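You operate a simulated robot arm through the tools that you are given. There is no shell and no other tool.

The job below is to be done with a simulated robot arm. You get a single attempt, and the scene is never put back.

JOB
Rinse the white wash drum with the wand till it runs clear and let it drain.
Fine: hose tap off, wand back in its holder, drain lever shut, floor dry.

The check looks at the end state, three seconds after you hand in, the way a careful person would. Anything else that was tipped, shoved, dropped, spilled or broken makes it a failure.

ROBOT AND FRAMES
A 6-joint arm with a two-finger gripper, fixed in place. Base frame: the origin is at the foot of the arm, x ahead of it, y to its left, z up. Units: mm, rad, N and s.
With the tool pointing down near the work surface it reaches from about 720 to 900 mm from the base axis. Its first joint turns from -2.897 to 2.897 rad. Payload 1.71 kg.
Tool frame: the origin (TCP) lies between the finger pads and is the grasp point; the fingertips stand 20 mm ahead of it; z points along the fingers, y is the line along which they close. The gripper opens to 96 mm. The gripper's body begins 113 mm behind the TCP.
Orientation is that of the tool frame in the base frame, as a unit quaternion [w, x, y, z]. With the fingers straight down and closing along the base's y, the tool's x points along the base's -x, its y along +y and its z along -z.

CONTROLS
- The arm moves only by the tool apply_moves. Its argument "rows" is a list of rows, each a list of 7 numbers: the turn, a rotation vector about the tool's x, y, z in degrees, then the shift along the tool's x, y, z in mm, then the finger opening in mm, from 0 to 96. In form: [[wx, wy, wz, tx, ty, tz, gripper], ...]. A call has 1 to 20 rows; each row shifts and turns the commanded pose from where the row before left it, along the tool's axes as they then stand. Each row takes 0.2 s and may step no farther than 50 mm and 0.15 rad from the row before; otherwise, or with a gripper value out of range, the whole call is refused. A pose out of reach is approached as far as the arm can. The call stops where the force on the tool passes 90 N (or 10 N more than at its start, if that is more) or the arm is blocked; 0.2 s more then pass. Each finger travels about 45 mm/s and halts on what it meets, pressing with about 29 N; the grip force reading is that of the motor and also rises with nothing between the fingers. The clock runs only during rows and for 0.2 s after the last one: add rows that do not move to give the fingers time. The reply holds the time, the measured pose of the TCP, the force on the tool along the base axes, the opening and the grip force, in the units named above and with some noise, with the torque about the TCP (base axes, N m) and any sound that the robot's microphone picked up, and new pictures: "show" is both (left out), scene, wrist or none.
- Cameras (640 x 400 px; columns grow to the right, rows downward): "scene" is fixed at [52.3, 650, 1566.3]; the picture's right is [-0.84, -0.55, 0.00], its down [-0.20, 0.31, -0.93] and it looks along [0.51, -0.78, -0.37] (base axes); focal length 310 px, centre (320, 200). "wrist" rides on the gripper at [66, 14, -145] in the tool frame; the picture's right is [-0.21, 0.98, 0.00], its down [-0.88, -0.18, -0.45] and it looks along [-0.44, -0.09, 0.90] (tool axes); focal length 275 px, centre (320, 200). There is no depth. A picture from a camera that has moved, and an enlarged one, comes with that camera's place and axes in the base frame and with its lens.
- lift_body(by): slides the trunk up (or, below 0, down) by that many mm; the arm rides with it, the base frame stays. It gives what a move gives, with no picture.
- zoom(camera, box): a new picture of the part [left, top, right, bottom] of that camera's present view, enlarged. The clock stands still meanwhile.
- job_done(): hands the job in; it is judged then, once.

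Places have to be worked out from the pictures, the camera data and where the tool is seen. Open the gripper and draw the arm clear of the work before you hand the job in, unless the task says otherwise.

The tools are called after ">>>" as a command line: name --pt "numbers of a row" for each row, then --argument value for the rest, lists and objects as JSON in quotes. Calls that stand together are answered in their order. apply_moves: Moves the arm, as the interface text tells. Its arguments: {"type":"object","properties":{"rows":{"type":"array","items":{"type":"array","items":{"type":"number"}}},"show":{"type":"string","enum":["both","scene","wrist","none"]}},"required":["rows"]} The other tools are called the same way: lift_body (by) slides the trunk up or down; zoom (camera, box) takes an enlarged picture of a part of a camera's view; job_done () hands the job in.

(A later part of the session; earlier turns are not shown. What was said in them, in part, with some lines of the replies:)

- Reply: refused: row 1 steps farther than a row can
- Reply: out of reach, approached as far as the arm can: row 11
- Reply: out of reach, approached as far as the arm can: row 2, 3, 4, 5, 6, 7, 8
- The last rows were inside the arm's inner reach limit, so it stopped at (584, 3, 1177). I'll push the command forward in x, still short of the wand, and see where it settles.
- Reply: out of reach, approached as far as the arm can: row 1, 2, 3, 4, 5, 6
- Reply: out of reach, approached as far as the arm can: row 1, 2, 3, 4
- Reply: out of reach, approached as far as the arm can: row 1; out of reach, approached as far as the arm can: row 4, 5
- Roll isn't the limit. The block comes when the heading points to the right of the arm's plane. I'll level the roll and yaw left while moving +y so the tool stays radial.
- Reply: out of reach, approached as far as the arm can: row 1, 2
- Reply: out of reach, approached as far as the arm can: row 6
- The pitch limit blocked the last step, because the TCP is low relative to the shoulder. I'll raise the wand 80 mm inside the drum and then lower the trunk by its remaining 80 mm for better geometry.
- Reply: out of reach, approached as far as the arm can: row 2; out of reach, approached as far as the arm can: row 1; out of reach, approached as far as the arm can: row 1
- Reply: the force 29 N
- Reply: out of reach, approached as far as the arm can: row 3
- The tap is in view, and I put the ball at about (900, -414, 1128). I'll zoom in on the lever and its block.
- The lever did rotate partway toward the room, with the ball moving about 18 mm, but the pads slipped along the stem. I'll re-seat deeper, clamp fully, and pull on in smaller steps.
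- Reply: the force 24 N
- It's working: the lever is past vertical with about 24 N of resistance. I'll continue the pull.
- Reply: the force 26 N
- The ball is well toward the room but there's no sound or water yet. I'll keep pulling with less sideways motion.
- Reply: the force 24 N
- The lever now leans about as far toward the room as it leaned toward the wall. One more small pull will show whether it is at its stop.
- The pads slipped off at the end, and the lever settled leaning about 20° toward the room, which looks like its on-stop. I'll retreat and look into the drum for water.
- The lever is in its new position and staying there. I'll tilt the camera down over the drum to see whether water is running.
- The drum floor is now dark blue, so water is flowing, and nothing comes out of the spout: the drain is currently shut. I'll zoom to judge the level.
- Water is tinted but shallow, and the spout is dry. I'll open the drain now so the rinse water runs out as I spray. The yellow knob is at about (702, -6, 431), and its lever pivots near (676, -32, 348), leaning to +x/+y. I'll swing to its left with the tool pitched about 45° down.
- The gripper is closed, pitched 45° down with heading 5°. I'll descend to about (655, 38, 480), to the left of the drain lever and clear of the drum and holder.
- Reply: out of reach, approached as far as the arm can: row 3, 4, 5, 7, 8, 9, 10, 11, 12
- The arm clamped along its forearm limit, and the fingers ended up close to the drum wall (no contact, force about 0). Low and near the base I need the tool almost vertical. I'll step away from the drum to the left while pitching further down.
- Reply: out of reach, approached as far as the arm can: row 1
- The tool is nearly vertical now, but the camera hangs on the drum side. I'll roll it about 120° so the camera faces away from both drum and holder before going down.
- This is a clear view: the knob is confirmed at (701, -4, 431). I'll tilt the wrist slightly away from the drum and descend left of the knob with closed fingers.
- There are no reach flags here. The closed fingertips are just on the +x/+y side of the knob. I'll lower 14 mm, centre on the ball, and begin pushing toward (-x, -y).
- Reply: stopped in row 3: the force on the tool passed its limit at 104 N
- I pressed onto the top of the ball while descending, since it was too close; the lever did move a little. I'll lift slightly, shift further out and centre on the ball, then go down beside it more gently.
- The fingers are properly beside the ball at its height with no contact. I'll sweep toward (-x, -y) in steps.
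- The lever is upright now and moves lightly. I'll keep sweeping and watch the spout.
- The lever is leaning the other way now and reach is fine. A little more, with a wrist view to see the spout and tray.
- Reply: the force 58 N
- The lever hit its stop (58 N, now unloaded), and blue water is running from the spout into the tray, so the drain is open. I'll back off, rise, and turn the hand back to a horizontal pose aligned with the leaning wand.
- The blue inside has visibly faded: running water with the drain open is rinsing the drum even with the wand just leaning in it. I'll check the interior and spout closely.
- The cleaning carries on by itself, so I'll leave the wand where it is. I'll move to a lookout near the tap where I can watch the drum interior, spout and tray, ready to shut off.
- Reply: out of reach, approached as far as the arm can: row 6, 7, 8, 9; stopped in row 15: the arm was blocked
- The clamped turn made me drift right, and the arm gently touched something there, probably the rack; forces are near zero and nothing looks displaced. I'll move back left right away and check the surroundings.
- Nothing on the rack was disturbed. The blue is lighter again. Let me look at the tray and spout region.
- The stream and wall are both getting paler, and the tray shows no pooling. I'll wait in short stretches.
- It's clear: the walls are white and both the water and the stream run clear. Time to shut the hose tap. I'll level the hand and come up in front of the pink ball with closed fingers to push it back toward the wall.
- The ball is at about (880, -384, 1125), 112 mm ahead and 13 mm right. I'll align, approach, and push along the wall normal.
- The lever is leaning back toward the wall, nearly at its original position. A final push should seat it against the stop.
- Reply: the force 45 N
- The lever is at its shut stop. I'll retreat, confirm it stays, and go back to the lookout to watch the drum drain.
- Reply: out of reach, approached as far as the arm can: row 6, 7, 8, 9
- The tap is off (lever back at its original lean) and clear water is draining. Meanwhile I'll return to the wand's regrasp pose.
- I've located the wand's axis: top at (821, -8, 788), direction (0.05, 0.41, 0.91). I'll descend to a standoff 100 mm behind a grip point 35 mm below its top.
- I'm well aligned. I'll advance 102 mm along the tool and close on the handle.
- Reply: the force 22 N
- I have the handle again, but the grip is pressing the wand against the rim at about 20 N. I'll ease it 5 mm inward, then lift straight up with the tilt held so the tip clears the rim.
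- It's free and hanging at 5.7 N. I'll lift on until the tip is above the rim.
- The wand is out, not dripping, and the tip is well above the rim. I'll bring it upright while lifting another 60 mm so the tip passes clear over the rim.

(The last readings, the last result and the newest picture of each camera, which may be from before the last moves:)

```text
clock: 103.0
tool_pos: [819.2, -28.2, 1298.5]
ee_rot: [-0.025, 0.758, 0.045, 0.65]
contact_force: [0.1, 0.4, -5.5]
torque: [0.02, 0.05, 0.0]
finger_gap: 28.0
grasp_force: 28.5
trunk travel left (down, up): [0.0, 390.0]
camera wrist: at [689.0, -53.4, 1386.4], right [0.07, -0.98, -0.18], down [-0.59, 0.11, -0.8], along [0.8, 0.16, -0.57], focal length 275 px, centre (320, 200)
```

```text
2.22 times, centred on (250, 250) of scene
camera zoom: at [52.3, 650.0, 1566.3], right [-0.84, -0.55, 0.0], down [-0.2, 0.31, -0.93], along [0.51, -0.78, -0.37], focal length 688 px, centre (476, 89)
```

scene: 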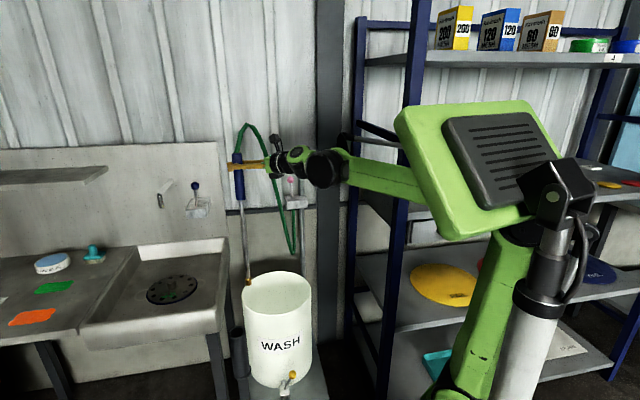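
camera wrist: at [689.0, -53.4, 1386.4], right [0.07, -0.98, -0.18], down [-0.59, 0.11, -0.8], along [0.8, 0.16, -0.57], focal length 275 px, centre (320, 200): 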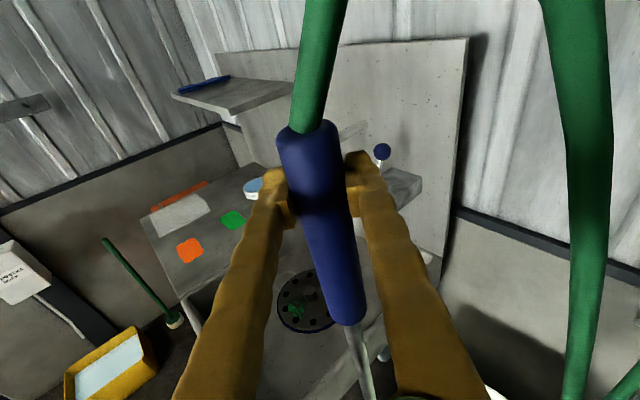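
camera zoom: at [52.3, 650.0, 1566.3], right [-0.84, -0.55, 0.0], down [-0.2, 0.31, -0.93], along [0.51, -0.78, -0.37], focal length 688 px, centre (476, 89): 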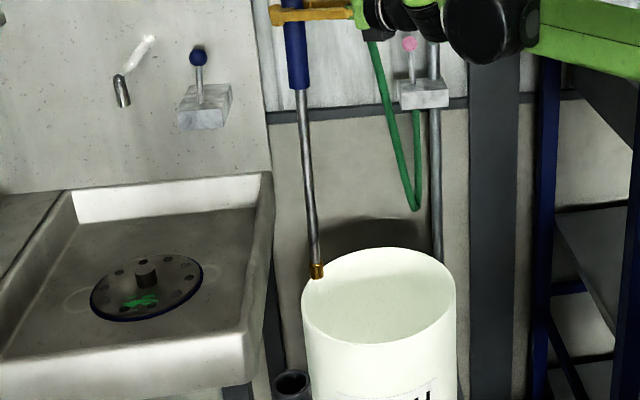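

The tip now hangs about 17 mm forward of plumb. I'll correct that 2° pitch and yaw left 7° so the arm can follow toward the holder.

>>> apply_moves --pt "0 -2 1 0 0 0 10" --pt "6.9 0.1 -1.1 0 0 0 10" --pt "0 0 0 0 -36 -8 10" --pt "0 0 0 0 -36 -8 10" --pt "0 0 0 0 -30 -6 10" --pt "0 0 0 0 0 0 10" --show "both"

>>> zoom --camera "scene" --box '[180, 160, 300, 360]'

```text
clock: 104.4
tool_pos: [775.7, 64.8, 1303.9]
ee_rot: [-0.071, 0.766, 0.086, 0.633]
contact_force: [0.0, 0.1, -5.6]
torque: [-0.01, -0.03, 0.03]
finger_gap: 27.8
grasp_force: 28.9
trunk travel left (down, up): [0.0, 390.0]
camera wrist: at [652.9, 24.4, 1394.1], right [0.18, -0.96, -0.2], down [-0.63, 0.05, -0.78], along [0.76, 0.27, -0.6], focal length 275 px, centre (320, 200)
```

scene: 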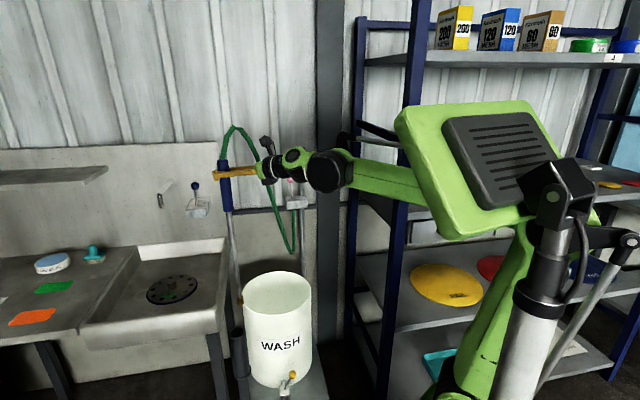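
wrist: 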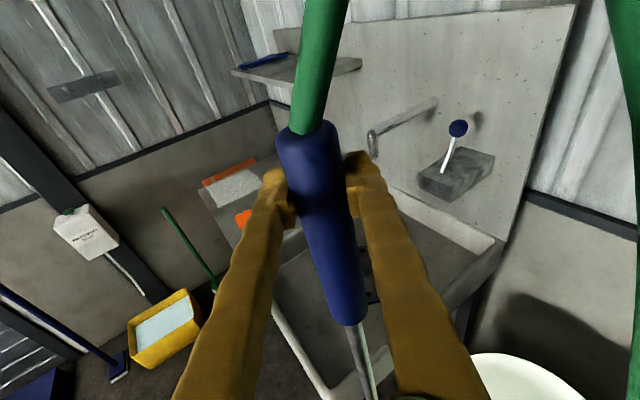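

```text
2.00 times, centred on (240, 260) of scene
camera zoom: at [52.3, 650.0, 1566.3], right [-0.84, -0.55, 0.0], down [-0.2, 0.31, -0.93], along [0.51, -0.78, -0.37], focal length 619 px, centre (480, 80)
```

zoom: 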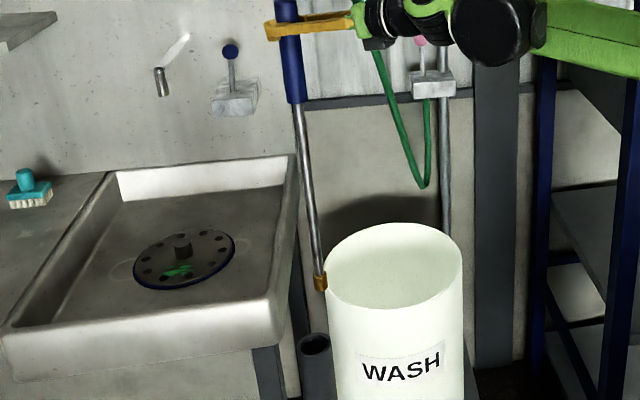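

The torque is near zero, so the wand is plumb, with the tip at about (776, 64, 814). I'll shift over the holder at (780, 89) and lower until the tip is just above the tube mouth, then verify.

>>> apply_moves --pt "0 0 0 1.7 -23.2 9 10" --pt "0 0 0 -39 0 7.5 10" --pt "0 0 0 -39 0 7.5 10" --pt "0 0 0 0 0 0 10" --show "both"

>>> zoom --camera "scene" --box '[212, 290, 262, 350]'

>>> zoom --camera "wrist" --box '[280, 280, 440, 400]'

```text
clock: 105.4
tool_pos: [778.8, 91.1, 1224.3]
ee_rot: [-0.07, 0.766, 0.086, 0.633]
contact_force: [-0.7, 0.3, -5.0]
torque: [-0.02, -0.05, 0.01]
finger_gap: 28.1
grasp_force: 29.0
trunk travel left (down, up): [0.0, 390.0]
camera wrist: at [657.0, 49.8, 1314.7], right [0.18, -0.96, -0.2], down [-0.63, 0.05, -0.78], along [0.76, 0.27, -0.6], focal length 275 px, centre (320, 200)
```

scene: 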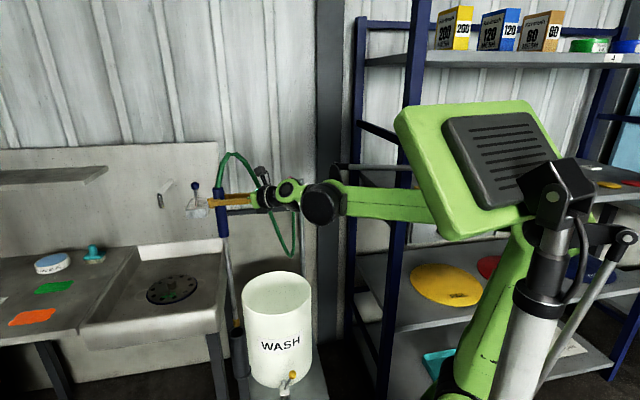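
wrist: 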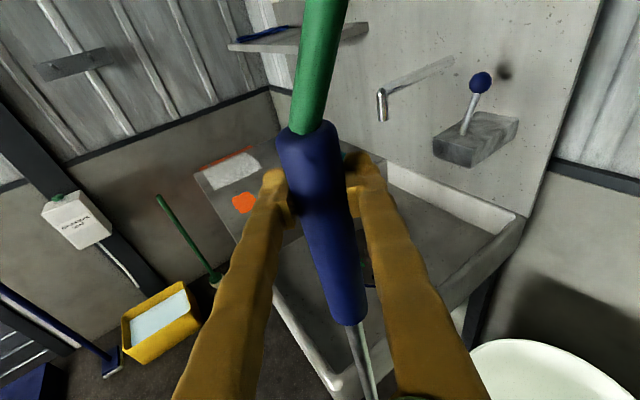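

```text
6.67 times, centred on (237, 320) of scene
camera zoom: at [52.3, 650.0, 1566.3], right [-0.84, -0.55, 0.0], down [-0.2, 0.31, -0.93], along [0.51, -0.78, -0.37], focal length 2064 px, centre (873, -600)
```

zoom: 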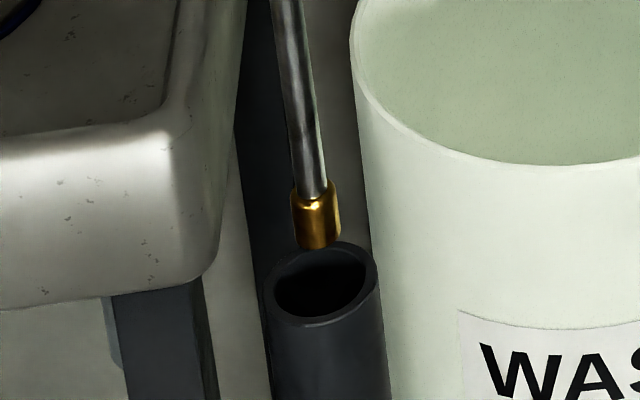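

```text
3.33 times, centred on (360, 340) of wrist
camera zoom: at [657.0, 49.8, 1314.7], right [0.18, -0.96, -0.2], down [-0.63, 0.05, -0.78], along [0.76, 0.27, -0.6], focal length 918 px, centre (187, -267)
```

zoom: 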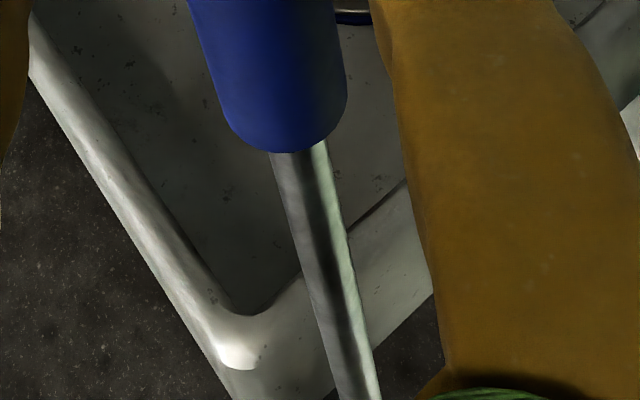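

The nozzle hangs right over the tube mouth, perhaps 6 mm toward me. I'll correct 0.7° of pitch and start inserting gently.

>>> apply_moves --pt "0 0.7 0 0 0 0 10" --pt "0 0 0 -19.6 0 3.8 10" --pt "0 0 0 -19.6 0 3.8 10" --pt "0 0 0 -14.7 0 2.8 10" --pt "0 0 0 0 0 0 10" --show "scene"

>>> zoom --camera "scene" --box '[212, 290, 262, 350]'

```text
clock: 106.6
tool_pos: [781.9, 91.4, 1169.6]
ee_rot: [-0.071, 0.763, 0.086, 0.637]
contact_force: [0.5, 1.1, -6.6]
torque: [-0.03, 0.03, -0.04]
finger_gap: 28.0
grasp_force: 29.1
trunk travel left (down, up): [0.0, 390.0]
```

scene: 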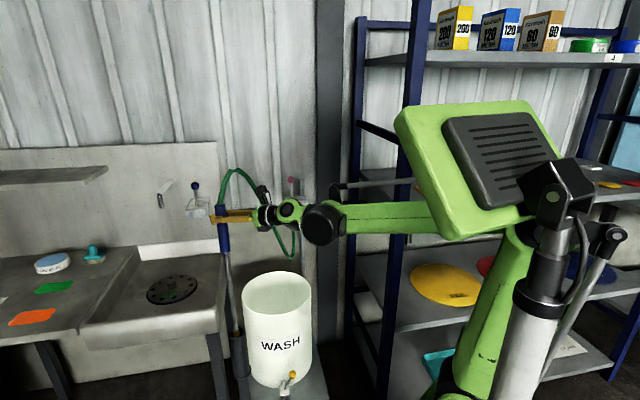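

```text
6.67 times, centred on (237, 320) of scene
camera zoom: at [52.3, 650.0, 1566.3], right [-0.84, -0.55, 0.0], down [-0.2, 0.31, -0.93], along [0.51, -0.78, -0.37], focal length 2064 px, centre (873, -600)
```

zoom: 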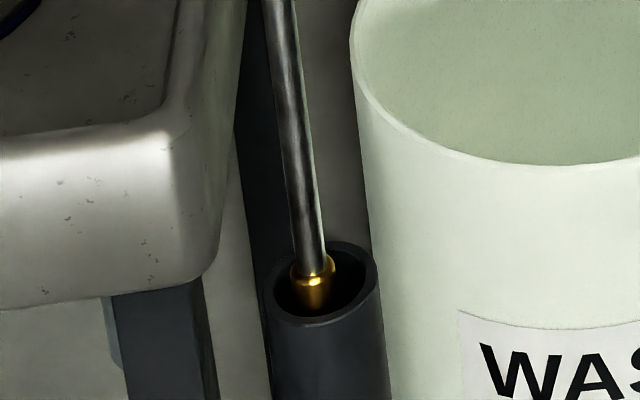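

The nozzle is inside the tube. I'll keep lowering, checking the force as it goes.

>>> apply_moves --pt "0 0 0 -24.6 0 4 10" --pt "0 0 0 -24.6 0 4 10" --pt "0 0 0 -24.6 0 4 10" --pt "0 0 0 -24.6 0 4.2 10" --pt "0 0 0 0 0 0 10" --show "none"

>>> apply_moves --pt "0 0 0 -19.7 0 3.4 10" --pt "0 0 0 -19.7 0 3.4 10" --pt "0 0 0 -14.8 0 2.6 10" --pt "0 0 0 0 0 0 10" --show "both"

```text
clock: 107.8
tool_pos: [780.0, 89.1, 1068.5]
ee_rot: [-0.072, 0.762, 0.086, 0.638]
contact_force: [0.4, -0.6, -5.7]
torque: [0.06, -0.02, 0.0]
finger_gap: 27.9
grasp_force: 28.9
trunk travel left (down, up): [0.0, 390.0]
```

```text
clock: 108.8
tool_pos: [778.4, 90.2, 1014.2]
ee_rot: [-0.071, 0.762, 0.086, 0.638]
contact_force: [-0.4, -0.5, -5.5]
torque: [-0.01, 0.02, -0.03]
finger_gap: 27.8
grasp_force: 28.9
trunk travel left (down, up): [0.0, 390.0]
camera wrist: at [654.4, 48.9, 1104.0], right [0.18, -0.96, -0.2], down [-0.62, 0.05, -0.78], along [0.76, 0.27, -0.59], focal length 275 px, centre (320, 200)
```

scene: 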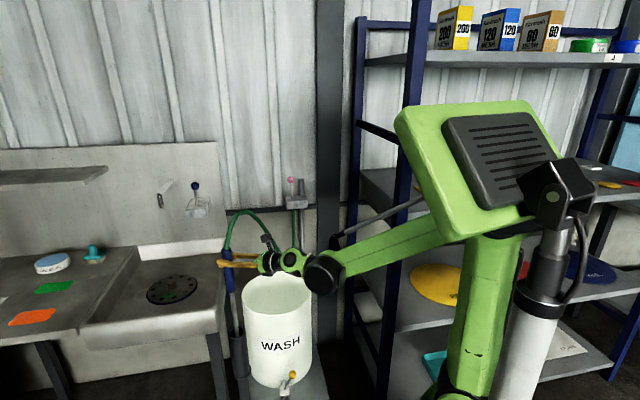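
wrist: 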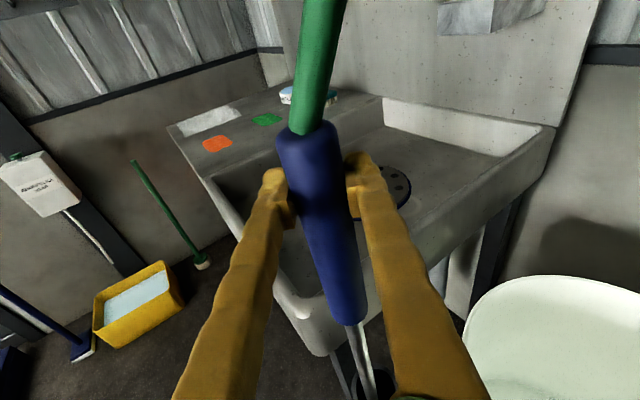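

Insertion is smooth so far. I'll take the last 25 mm or so in small steps until the wand bottoms out.

>>> apply_moves --pt "0 0 0 -9.8 0 1.7 10" --pt "0 0 0 -4.9 0 0.9 10" --pt "0 0 0 0 0 0 10" --show "none"

>>> apply_moves --pt "0 0 0 -4.9 0 0.9 10" --pt "0 0 0 0 0 0 10" --show "none"

>>> apply_moves --pt "0 0 0 -4.9 0 0.9 10" --pt "0 0 0 0 0 0 10" --show "none"

>>> apply_moves --pt "0 0 0 -2.9 0 0.5 10" --pt "0 0 0 0 0 0 10" --show "none"

```text
clock: 109.6
tool_pos: [779.0, 90.4, 1000.5]
ee_rot: [-0.071, 0.762, 0.086, 0.638]
contact_force: [0.4, -0.6, -5.7]
torque: [0.03, -0.02, 0.02]
finger_gap: 27.9
grasp_force: 28.6
trunk travel left (down, up): [0.0, 390.0]
```

```text
clock: 110.2
tool_pos: [778.9, 89.8, 995.0]
ee_rot: [-0.071, 0.763, 0.086, 0.637]
contact_force: [0.5, -0.6, -5.5]
torque: [0.01, -0.02, 0.04]
finger_gap: 27.7
grasp_force: 29.3
trunk travel left (down, up): [0.0, 390.0]
```

```text
clock: 110.8
tool_pos: [778.8, 90.2, 989.0]
ee_rot: [-0.071, 0.763, 0.086, 0.637]
contact_force: [0.8, 0.3, -4.9]
torque: [0.0, 0.01, 0.04]
finger_gap: 27.9
grasp_force: 29.0
trunk travel left (down, up): [0.0, 390.0]
```

```text
clock: 111.4
tool_pos: [778.1, 90.6, 986.6]
ee_rot: [-0.072, 0.761, 0.086, 0.639]
contact_force: [0.5, 0.0, 18.8]
torque: [0.12, -0.12, 0.0]
finger_gap: 27.9
grasp_force: 28.8
trunk travel left (down, up): [0.0, 390.0]
```

It bottomed out at z about 987, as expected. I'll unload a millimetre, then open and back out.

>>> apply_moves --pt "0 0 0 1 0 0 10" --pt "0 0 0 0 0 0 40" --pt "0 0 0 0 0 0 70" --pt "0 0 0 0 0 0 96" --pt "0 0 0 0 0 0 96" --show "wrist"

>>> apply_moves --pt "0 0 0 0 0 -40 96" --pt "0 0 0 0 0 -40 96" --pt "0 0 0 0 0 -30 96" --pt "0 0 0 0 0 0 96" --show "both"

>>> zoom --camera "wrist" --box '[240, 150, 640, 400]'

>>> zoom --camera "scene" --box '[200, 190, 320, 400]'

```text
clock: 112.6
tool_pos: [778.7, 90.1, 987.8]
ee_rot: [-0.072, 0.761, 0.086, 0.639]
contact_force: [-0.4, -0.2, -0.1]
torque: [0.0, 0.0, 0.02]
finger_gap: 96.1
grasp_force: 0.1
trunk travel left (down, up): [0.0, 390.0]
camera wrist: at [654.2, 49.1, 1077.2], right [0.18, -0.96, -0.2], down [-0.62, 0.05, -0.78], along [0.76, 0.27, -0.59], focal length 275 px, centre (320, 200)
```

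wrist: 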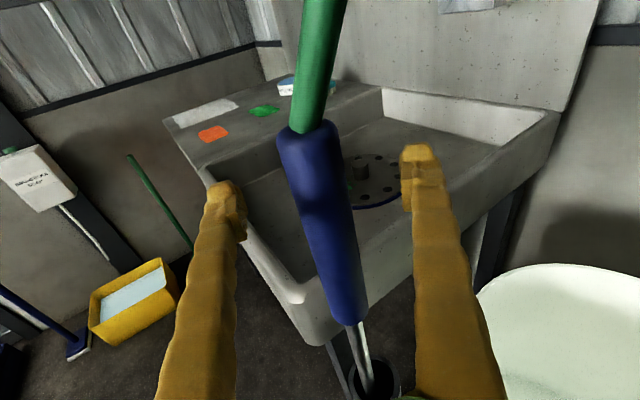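

```text
clock: 113.6
tool_pos: [674.1, 67.2, 1008.0]
ee_rot: [-0.072, 0.762, 0.087, 0.637]
contact_force: [0.8, -0.7, 0.1]
torque: [-0.02, 0.01, -0.02]
finger_gap: 96.0
grasp_force: 0.0
trunk travel left (down, up): [0.0, 390.0]
camera wrist: at [548.8, 25.0, 1096.4], right [0.18, -0.96, -0.2], down [-0.62, 0.05, -0.78], along [0.77, 0.27, -0.59], focal length 275 px, centre (320, 200)
```

scene: 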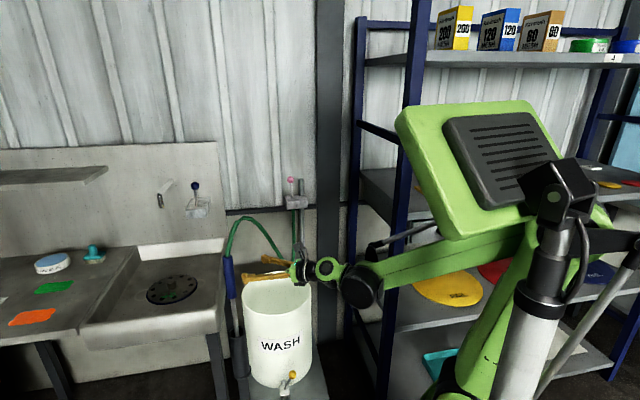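
wrist: 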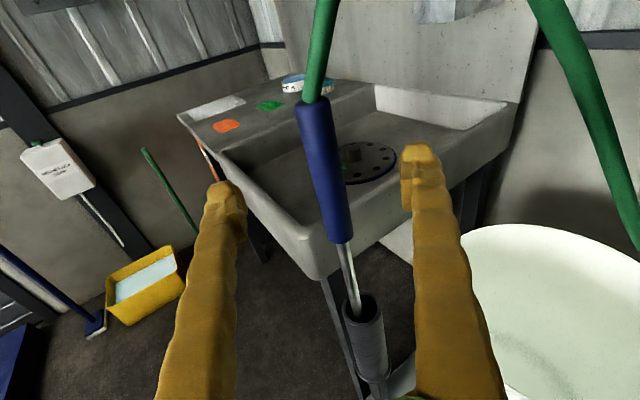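

```text
1.60 times, centred on (440, 275) of wrist
camera zoom: at [548.8, 25.0, 1096.4], right [0.18, -0.96, -0.2], down [-0.62, 0.05, -0.78], along [0.77, 0.27, -0.59], focal length 440 px, centre (128, 80)
```

zoom: 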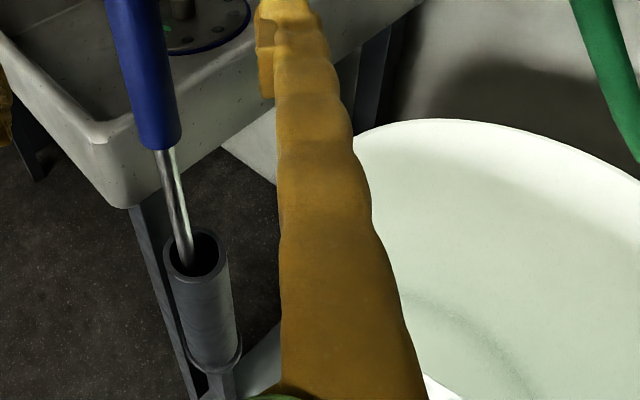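

```text
1.90 times, centred on (260, 295) of scene
camera zoom: at [52.3, 650.0, 1566.3], right [-0.84, -0.55, 0.0], down [-0.2, 0.31, -0.93], along [0.51, -0.78, -0.37], focal length 590 px, centre (434, 19)
```

zoom: 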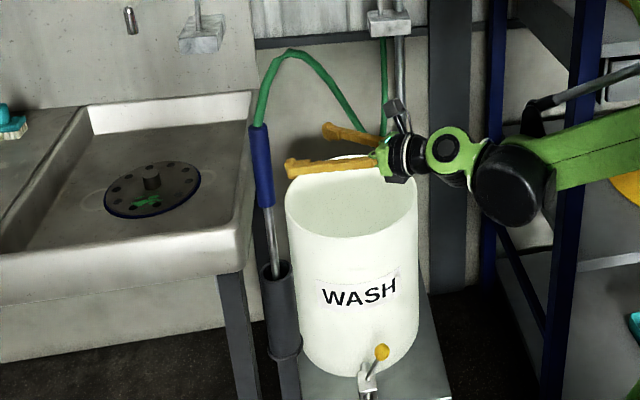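

The wand is seated and standing in its holder. Before shutting the drain I'll check from above that the drum is empty.

>>> apply_moves --pt "0 -6 0 30 35 -8 96" --pt "0 -6 0 30 35 -8 96" --pt "0 -6 0 30 35 -8 96" --pt "0 -6 0 30 35 -8 96" --pt "0 0 0 0 35 0 96" --pt "0 0 0 0 0 0 96" --show "both"

>>> zoom --camera "wrist" --box '[230, 150, 550, 400]'

```text
clock: 115.0
tool_pos: [719.5, -100.9, 1130.0]
ee_rot: [-0.052, 0.878, 0.099, 0.466]
contact_force: [0.9, 0.4, -0.2]
torque: [0.01, 0.02, -0.02]
finger_gap: 95.9
grasp_force: 0.0
trunk travel left (down, up): [0.0, 390.0]
camera wrist: at [642.3, -132.6, 1265.4], right [0.1, -0.98, -0.17], down [-0.88, -0.01, -0.48], along [0.46, 0.2, -0.86], focal length 275 px, centre (320, 200)
```

scene: 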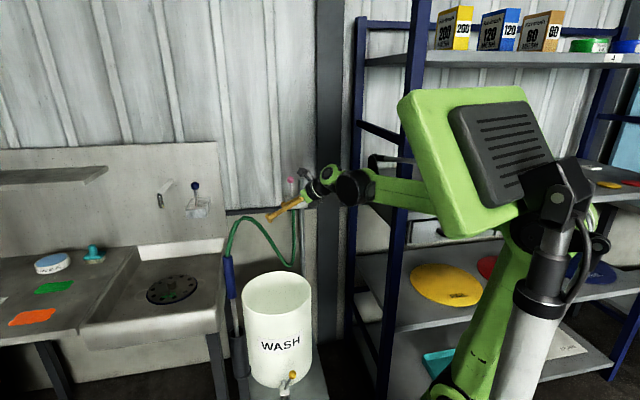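
wrist: 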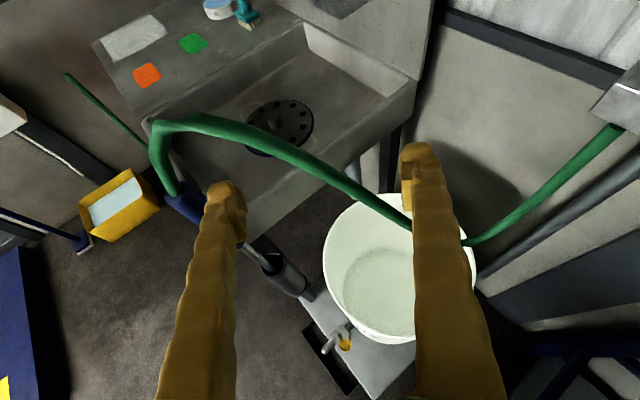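

```text
1.60 times, centred on (390, 275) of wrist
camera zoom: at [642.3, -132.6, 1265.4], right [0.1, -0.98, -0.17], down [-0.88, -0.01, -0.48], along [0.46, 0.2, -0.86], focal length 440 px, centre (208, 80)
```

zoom: 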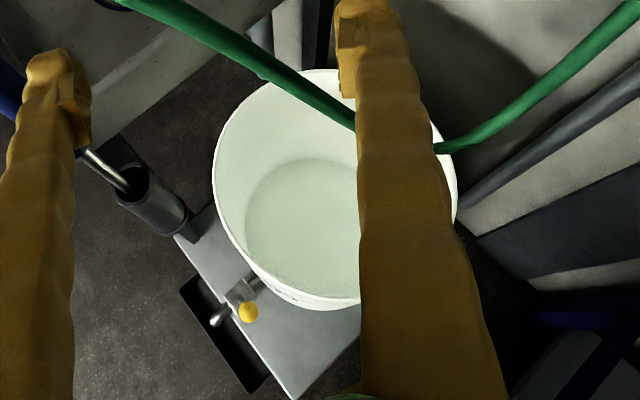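

The drum is white and looks empty. Checking the spout for any remaining stream, and the floor around the tray.

>>> zoom --camera "wrist" --box '[290, 300, 390, 400]'

>>> zoom --camera "wrist" --box '[330, 200, 430, 350]'

```text
4.00 times, centred on (340, 350) of wrist
camera zoom: at [642.3, -132.6, 1265.4], right [0.1, -0.98, -0.17], down [-0.88, -0.01, -0.48], along [0.46, 0.2, -0.86], focal length 1101 px, centre (240, -400)
```

zoom: 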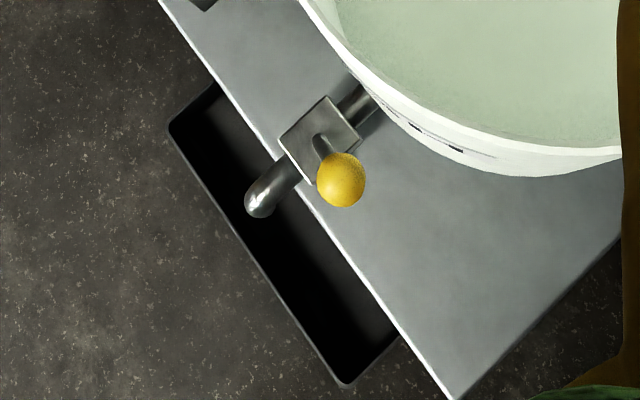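

```text
2.67 times, centred on (380, 275) of wrist
camera zoom: at [642.3, -132.6, 1265.4], right [0.1, -0.98, -0.17], down [-0.88, -0.01, -0.48], along [0.46, 0.2, -0.86], focal length 734 px, centre (160, 0)
```

zoom: 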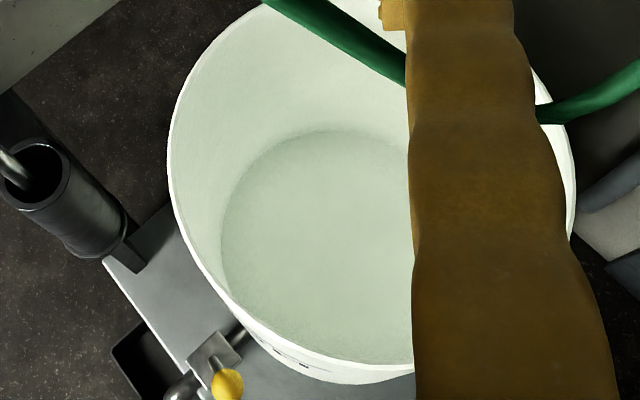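

The drum is empty, the spout has stopped, and the floor is dry. Now to shut the drain: the knob is at about (648, -56, 433). I'll step left and turn to the vertical pose I used before.

>>> apply_moves --pt "0 0 0 0 -40 -15 96" --pt "0 0 0 0 -40 -15 96" --pt "3.47 -2.76 -7.06 0 0 0 96" --pt "3.47 -2.76 -7.06 0 0 0 96" --pt "3.47 -2.76 -7.06 0 0 0 96" --pt "3.47 -2.76 -7.06 0 0 0 96" --pt "3.47 -2.76 -7.06 0 0 0 96" --pt "3.47 -2.76 -7.06 0 0 0 96" --pt "3.47 -2.76 -7.06 0 0 0 96" --pt "3.47 -2.76 -7.06 0 0 0 96" --pt "3.47 -2.76 -7.06 0 0 0 96" --pt "3.47 -2.76 -7.06 0 0 0 96" --pt "3.47 -2.76 -7.06 0 0 0 96" --pt "3.47 -2.76 -7.06 0 0 0 96" --pt "3.47 -2.76 -7.06 0 0 0 96" --pt "3.47 -2.76 -7.06 0 0 0 96" --pt "3.47 -2.76 -7.06 0 0 0 96" --pt "0 0 0 0 0 0 96" --show "both"

```text
clock: 118.8
tool_pos: [679.2, -29.6, 1148.2]
ee_rot: [0.03, 0.447, 0.893, -0.04]
contact_force: [-0.3, 0.0, -0.1]
torque: [-0.01, -0.01, 0.01]
finger_gap: 96.1
grasp_force: 0.1
trunk travel left (down, up): [0.0, 390.0]
camera wrist: at [649.1, 45.9, 1284.1], right [0.91, 0.42, -0.03], down [0.37, -0.76, 0.53], along [0.2, -0.49, -0.85], focal length 275 px, centre (320, 200)
```

scene: 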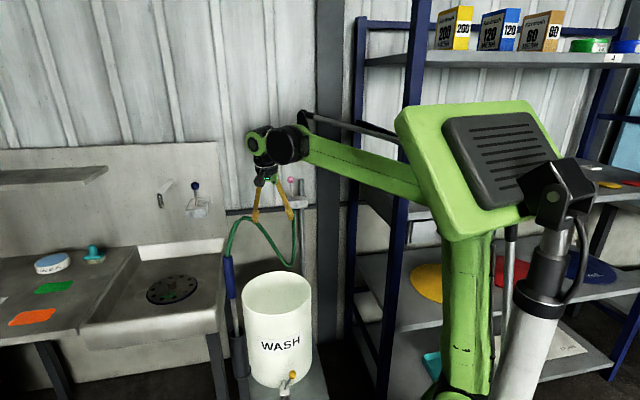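
wrist: 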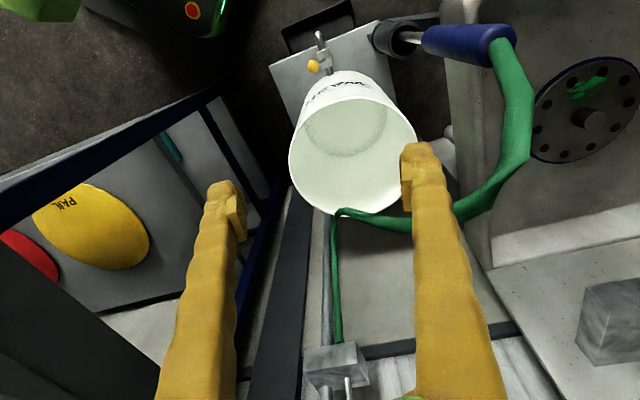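

I'm in the vertical orientation at (679, -30, 1148). I'll add a small tilt so the tips point slightly inward, and descend above the valve with the fingers wide open to straddle the knob.

>>> apply_moves --pt "5 0 0 0 0 0 96" --pt "0 0 0 4.46 4.84 44.4 96" --pt "0 0 0 4.46 4.84 44.4 96" --pt "0 0 0 4.46 4.84 44.4 96" --pt "0 0 0 4.46 4.84 44.4 96" --pt "0 0 0 4.46 4.84 44.4 96" --pt "0 0 0 4.46 4.84 44.4 96" --pt "0 0 0 4.46 4.84 44.4 96" --pt "0 0 0 4.46 4.84 44.4 96" --pt "0 0 0 4.46 4.84 44.4 96" --pt "0 0 0 4.46 4.84 44.4 96" --pt "0 0 0 4.46 4.84 44.4 96" --pt "0 0 0 4.46 4.84 44.4 96" --pt "0 0 0 4.46 4.84 44.4 96" --pt "0 0 0 0 0 0 96" --show "both"

>>> zoom --camera "scene" --box '[225, 260, 325, 400]'

```text
clock: 122.0
tool_pos: [663.4, -33.4, 563.1]
ee_rot: [0.01, 0.448, 0.89, -0.079]
contact_force: [0.3, -0.8, 0.4]
torque: [-0.03, 0.02, 0.03]
finger_gap: 96.2
grasp_force: 0.1
trunk travel left (down, up): [0.0, 390.0]
camera wrist: at [644.5, 50.0, 698.2], right [0.91, 0.41, -0.11], down [0.4, -0.74, 0.54], along [0.14, -0.54, -0.83], focal length 275 px, centre (320, 200)
```

scene: 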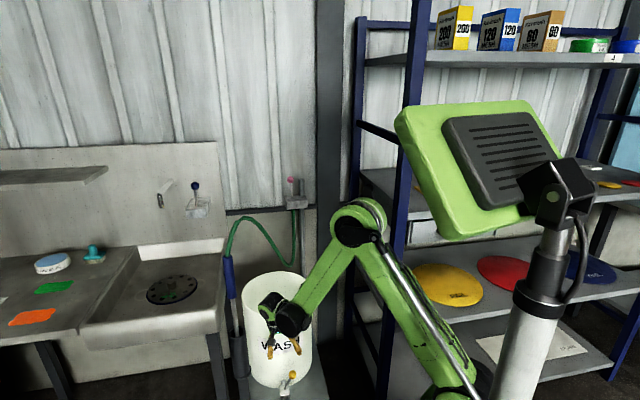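
wrist: 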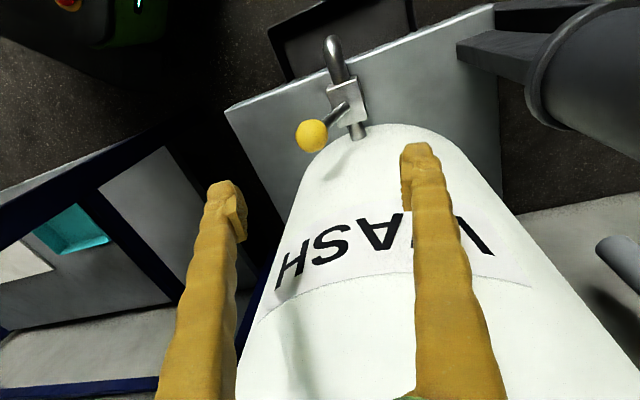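

```text
2.86 times, centred on (275, 330) of scene
camera zoom: at [52.3, 650.0, 1566.3], right [-0.84, -0.55, 0.0], down [-0.2, 0.31, -0.93], along [0.51, -0.78, -0.37], focal length 884 px, centre (449, -171)
```

zoom: 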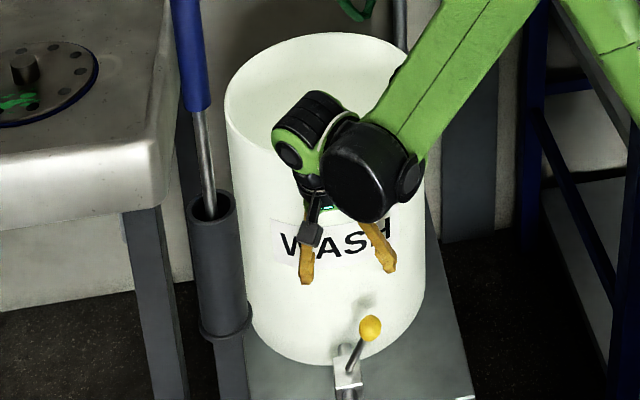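

The knob sits between the open fingers in plan view. I'll descend to its height and check.

>>> apply_moves --pt "0 0 0 2.6 5.4 40.4 96" --pt "0 0 0 2.6 5.4 40.4 96" --pt "0 0 0 3.6 5.4 39 96" --pt "0 0 0 0 0 0 96" --show "both"

>>> zoom --camera "scene" --box '[235, 330, 315, 400]'

```text
clock: 123.0
tool_pos: [665.9, -35.3, 443.2]
ee_rot: [0.011, 0.449, 0.89, -0.079]
contact_force: [-0.4, 0.0, -0.1]
torque: [0.0, 0.0, 0.04]
finger_gap: 95.9
grasp_force: 0.0
trunk travel left (down, up): [0.0, 390.0]
camera wrist: at [646.0, 46.8, 577.1], right [0.91, 0.41, -0.11], down [0.4, -0.74, 0.54], along [0.14, -0.54, -0.83], focal length 275 px, centre (320, 200)
```

scene: 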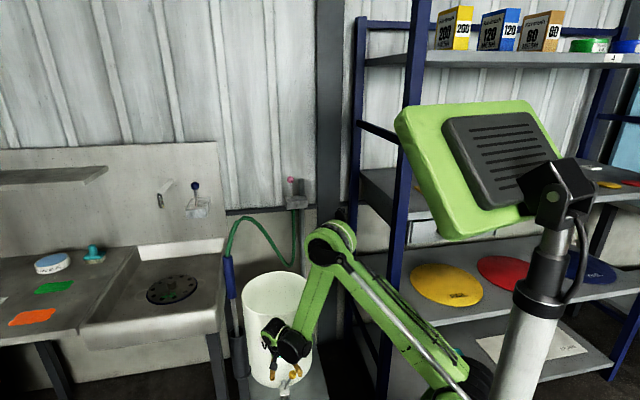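
wrist: 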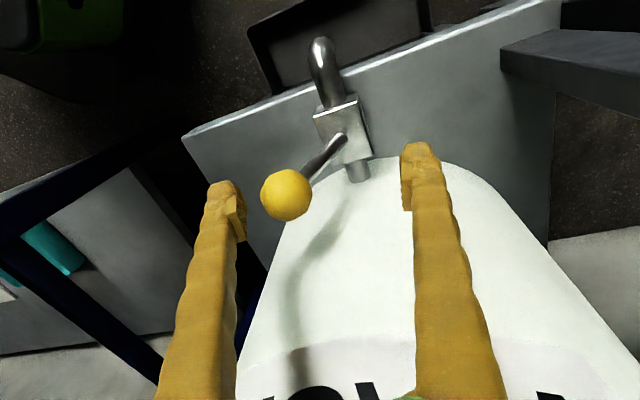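

```text
5.71 times, centred on (275, 365) of scene
camera zoom: at [52.3, 650.0, 1566.3], right [-0.84, -0.55, 0.0], down [-0.2, 0.31, -0.93], along [0.51, -0.78, -0.37], focal length 1769 px, centre (577, -743)
```

zoom: 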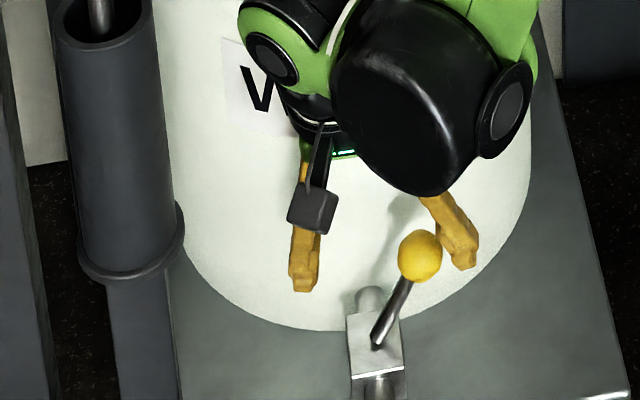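

It's a good straddle. Sweeping fully open would bring the outer finger near the holder, so I'll close to 42 mm first (the inner finger starts pushing the knob), then sweep toward +x/+y.

>>> apply_moves --pt "0 0 0 0 0 0 80" --pt "0 0 0 0 0 0 60" --pt "0 0 0 0 0 0 42" --pt "0 0 0 0 0 0 42" --pt "0 0 0 1.4 9.8 -1.4 42" --pt "0 0 0 1.4 9.8 -1.4 42" --show "wrist"

>>> zoom --camera "scene" --box '[235, 330, 315, 400]'

```text
clock: 124.4
tool_pos: [682.1, -22.2, 442.6]
ee_rot: [0.01, 0.449, 0.89, -0.08]
contact_force: [-0.4, -0.2, -1.1]
torque: [-0.03, -0.04, 0.03]
finger_gap: 43.1
grasp_force: 1.5
trunk travel left (down, up): [0.0, 390.0]
camera wrist: at [660.2, 61.5, 577.5], right [0.91, 0.41, -0.11], down [0.4, -0.74, 0.54], along [0.14, -0.54, -0.83], focal length 275 px, centre (320, 200)
```

wrist: 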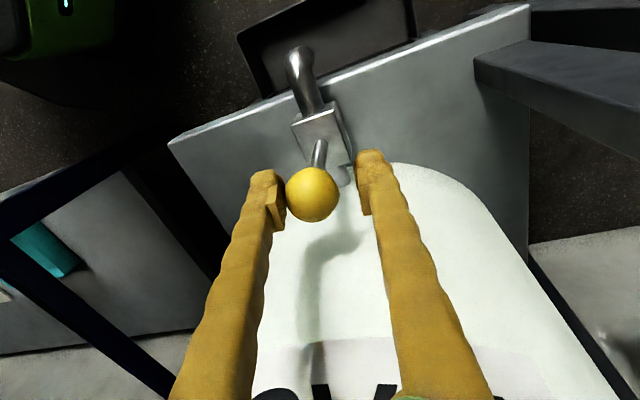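

```text
5.71 times, centred on (275, 365) of scene
camera zoom: at [52.3, 650.0, 1566.3], right [-0.84, -0.55, 0.0], down [-0.2, 0.31, -0.93], along [0.51, -0.78, -0.37], focal length 1769 px, centre (577, -743)
```

zoom: 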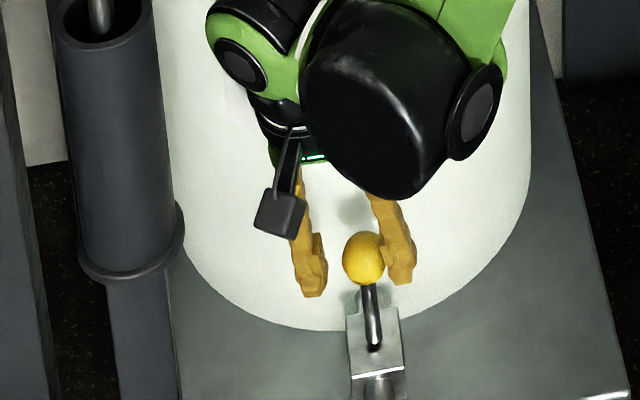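

The lever is upright, nicely between the fingers. Continuing the sweep.

>>> apply_moves --pt "0 0 0 1.4 9.8 -1.4 42" --pt "0 0 0 1.4 9.8 -1.4 42" --pt "0 0 0 1.4 9.8 -1.4 42" --show "wrist"

>>> zoom --camera "scene" --box '[235, 330, 315, 400]'

```text
clock: 125.2
tool_pos: [700.6, -1.6, 443.4]
ee_rot: [0.011, 0.448, 0.891, -0.079]
contact_force: [-1.8, -1.4, -0.4]
torque: [-0.03, -0.01, 0.01]
finger_gap: 43.5
grasp_force: 1.0
trunk travel left (down, up): [0.0, 390.0]
camera wrist: at [681.0, 82.2, 577.1], right [0.91, 0.41, -0.11], down [0.4, -0.74, 0.54], along [0.14, -0.54, -0.83], focal length 275 px, centre (320, 200)
```

wrist: 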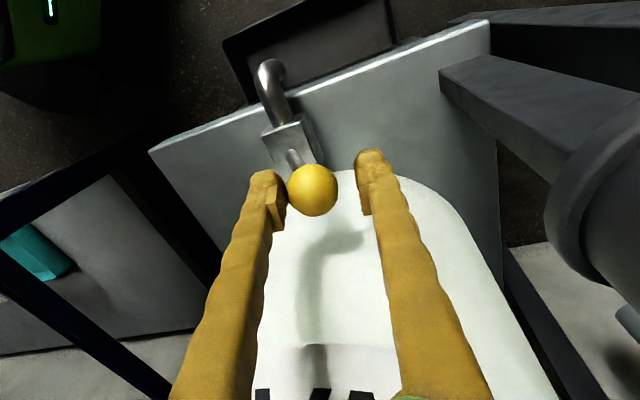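

```text
5.71 times, centred on (275, 365) of scene
camera zoom: at [52.3, 650.0, 1566.3], right [-0.84, -0.55, 0.0], down [-0.2, 0.31, -0.93], along [0.51, -0.78, -0.37], focal length 1769 px, centre (577, -743)
```

zoom: 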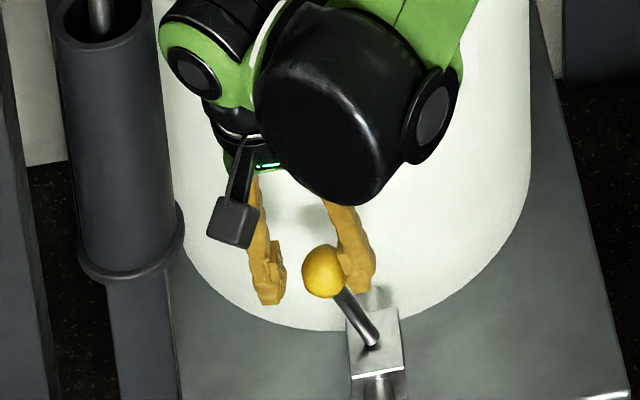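

It's almost at the original shut position. A little more until I feel the stop.

>>> apply_moves --pt "0 0 0 0.8 5.9 -0.8 42" --pt "0 0 0 0.6 3.9 -0.6 42" --show "none"

>>> zoom --camera "scene" --box '[235, 330, 315, 400]'

```text
clock: 125.8
tool_pos: [707.7, 5.4, 443.5]
ee_rot: [0.011, 0.449, 0.89, -0.08]
contact_force: [-11.4, -13.9, -1.4]
torque: [-0.09, 0.03, 0.03]
finger_gap: 53.1
grasp_force: 8.4
trunk travel left (down, up): [0.0, 390.0]
```

```text
5.71 times, centred on (275, 365) of scene
camera zoom: at [52.3, 650.0, 1566.3], right [-0.84, -0.55, 0.0], down [-0.2, 0.31, -0.93], along [0.51, -0.78, -0.37], focal length 1769 px, centre (577, -743)
```

zoom: 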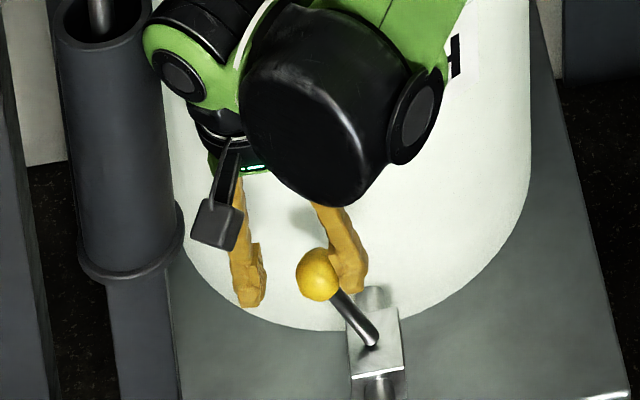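

The drain lever is back at its original shut position against the stop. I'll open the fingers and rise clear.

>>> apply_moves --pt "0 0 0 0 -4 0 60" --pt "0 0 0 0 -3 0 70" --pt "0 0 0 0 0 0 70" --pt "0 0 0 0 0 -45 70" --pt "0 0 0 0 0 -45 70" --pt "0 0 0 -3 -5 -45 70" --pt "0 0 0 -3 -5 -45 80" --pt "0 0 0 -3 -5 -45 96" --pt "0 0 0 -3 -5 -45 96" --pt "0 0 0 -3 -5 -45 96" --pt "0 0 0 -3 -5 -45 96" --pt "0 0 0 0 0 0 96" --show "both"

>>> zoom --camera "scene" --box '[210, 200, 330, 400]'

>>> zoom --camera "wrist" --box '[200, 0, 500, 200]'

```text
clock: 128.4
tool_pos: [709.6, 23.9, 804.1]
ee_rot: [0.011, 0.449, 0.89, -0.079]
contact_force: [0.8, 0.1, -0.3]
torque: [-0.02, 0.02, 0.02]
finger_gap: 96.1
grasp_force: 0.0
trunk travel left (down, up): [0.0, 390.0]
camera wrist: at [689.2, 108.0, 939.5], right [0.91, 0.41, -0.11], down [0.4, -0.74, 0.54], along [0.14, -0.54, -0.83], focal length 275 px, centre (320, 200)
```

scene: 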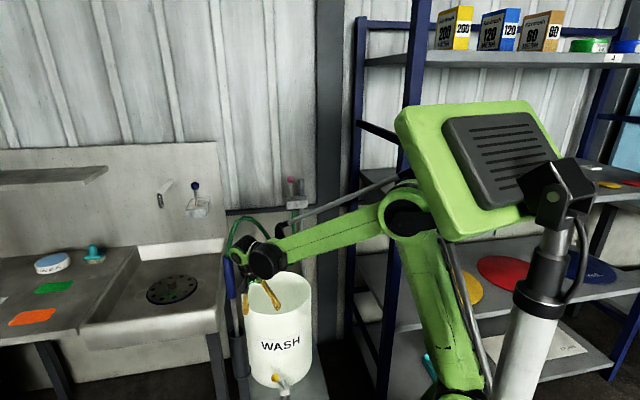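
wrist: 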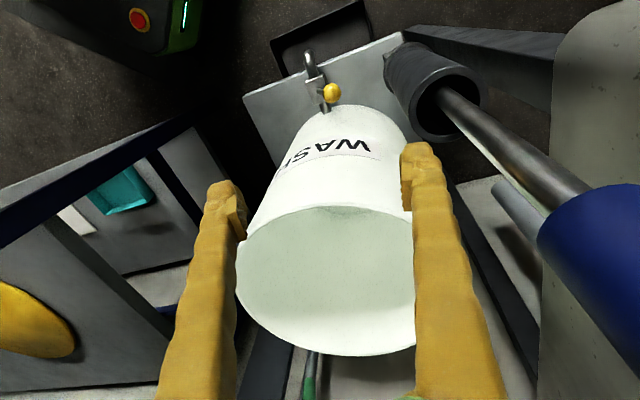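

```text
2.00 times, centred on (270, 300) of scene
camera zoom: at [52.3, 650.0, 1566.3], right [-0.84, -0.55, 0.0], down [-0.2, 0.31, -0.93], along [0.51, -0.78, -0.37], focal length 619 px, centre (420, 0)
```

zoom: 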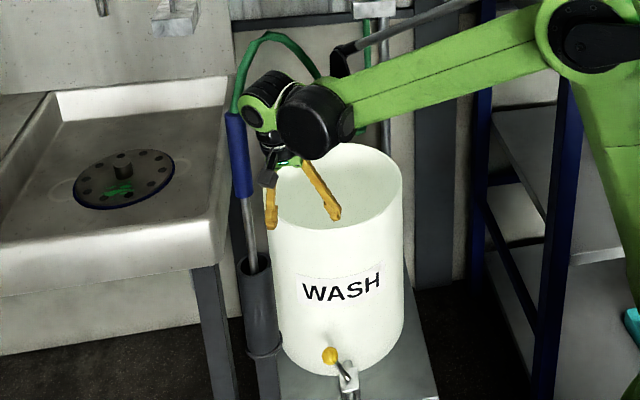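

```text
2.00 times, centred on (350, 100) of wrist
camera zoom: at [689.2, 108.0, 939.5], right [0.91, 0.41, -0.11], down [0.4, -0.74, 0.54], along [0.14, -0.54, -0.83], focal length 551 px, centre (260, 400)
```

zoom: 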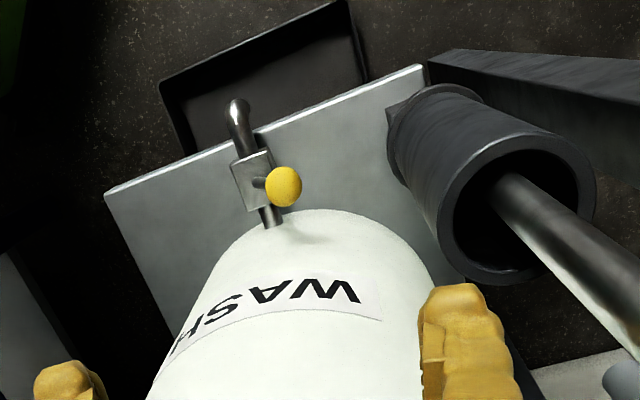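

Everything is in its end state: drain shut, wand holstered, drum clean. I'll draw the arm back and up, away from the wand and hose, then do a final check of all items.

>>> apply_moves --pt "0 0 0 23.9 -32 2.1 96" --pt "0 0 0 23.9 -32 2.1 96" --pt "0 0 0 8.8 -20.6 -33.4 96" --pt "0 0 0 8.8 -20.6 -33.4 96" --pt "0 0 0 8.8 -20.6 -33.4 96" --pt "0 0 0 8.8 -20.6 -33.4 96" --pt "0 0 0 8.8 -20.6 -33.4 96" --pt "0 0 0 0 0 0 96" --pt "0 0 0 0 0 0 96" --pt "0 0 0 0 0 0 96" --show "both"

>>> zoom --camera "scene" --box '[210, 160, 330, 400]'

>>> zoom --camera "scene" --box '[260, 165, 340, 230]'

>>> zoom --camera "wrist" --box '[220, 0, 520, 260]'

```text
clock: 130.6
tool_pos: [527.5, 25.6, 978.6]
ee_rot: [0.01, 0.448, 0.89, -0.08]
contact_force: [-0.2, 0.2, 0.3]
torque: [-0.01, 0.0, -0.01]
finger_gap: 96.2
grasp_force: 0.0
trunk travel left (down, up): [0.0, 390.0]
camera wrist: at [507.0, 108.1, 1113.6], right [0.91, 0.41, -0.11], down [0.4, -0.74, 0.54], along [0.14, -0.54, -0.83], focal length 275 px, centre (320, 200)
```

scene: 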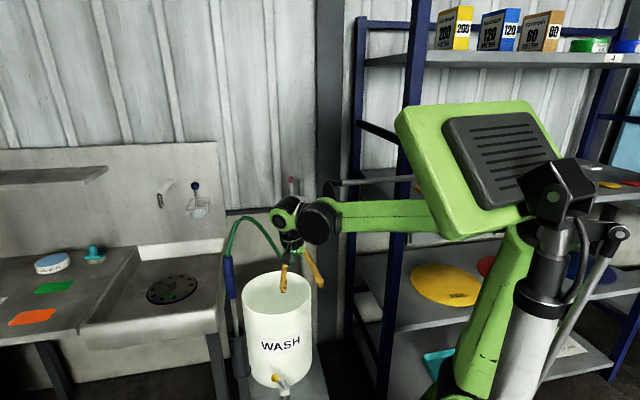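
wrist: 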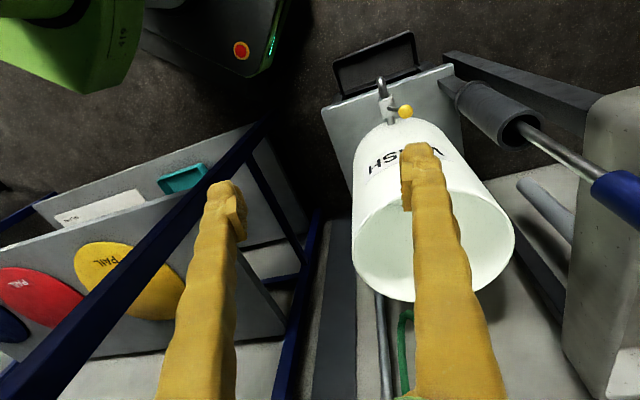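

```text
1.67 times, centred on (270, 280) of scene
camera zoom: at [52.3, 650.0, 1566.3], right [-0.84, -0.55, 0.0], down [-0.2, 0.31, -0.93], along [0.51, -0.78, -0.37], focal length 516 px, centre (403, 67)
```

zoom: 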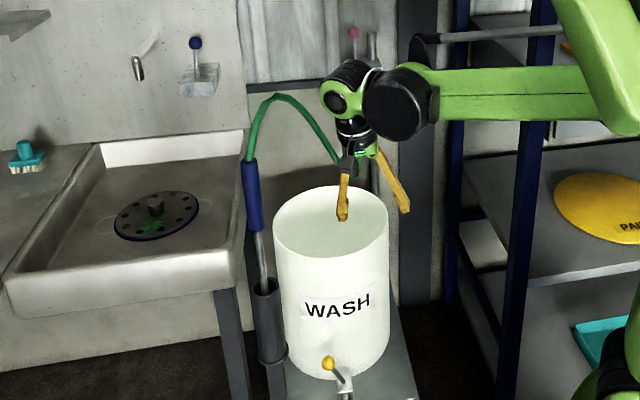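

```text
6.15 times, centred on (300, 198) of scene
camera zoom: at [52.3, 650.0, 1566.3], right [-0.84, -0.55, 0.0], down [-0.2, 0.31, -0.93], along [0.51, -0.78, -0.37], focal length 1905 px, centre (443, 215)
```

zoom: 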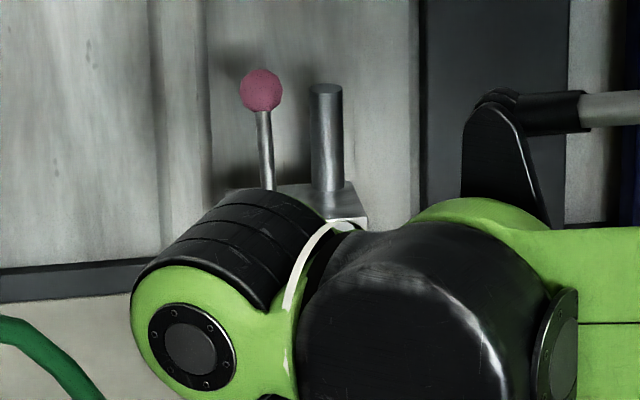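

```text
1.54 times, centred on (370, 130) of wrist
camera zoom: at [507.0, 108.1, 1113.6], right [0.91, 0.41, -0.11], down [0.4, -0.74, 0.54], along [0.14, -0.54, -0.83], focal length 424 px, centre (243, 308)
```

zoom: 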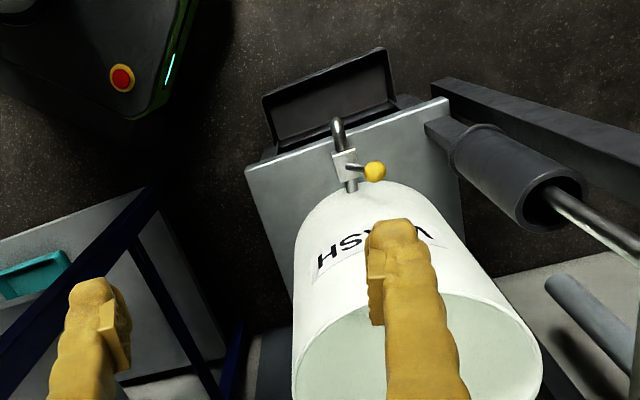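

The final check matches the goal:
- **Hose tap:** lever back at its original off lean.
- **Wand:** standing in its holder.
- **Drain lever:** shut.
- **Drum:** white, empty and in place.
- **Floor:** dry around the tray.
- **Arm:** gripper open and drawn clear.

I'm handing in.

>>> job_done

```text
The job is handed in.
```

The job is handed in; I haven't seen the check's verdict. The drum is rinsed white, the water ran clear at the spout, and it has drained empty.

- **Hose tap:** off, with the lever back where it started.
- **Wand:** seated upright in its holder.
- **Drain lever:** shut, pressed back to its original stop.
- **Floor:** no water visible on the floor or pooled in the tray. All the rinse water ran out through the spout into the tray.
- **Arm:** gripper open and drawn back from the work.

Three contacts along the way could matter to a strict check:

- **Rack:** the arm briefly touched something on the right, probably the blue rack. The shelf items looked undisturbed afterwards.
- **Drain knob:** I pressed down on the yellow knob once, with a spike of about 104 N. The lever still moved freely through its full travel afterwards.
- **Drum rim:** I pressed the wand against the rim with about 20–30 N. The drum did not visibly move.
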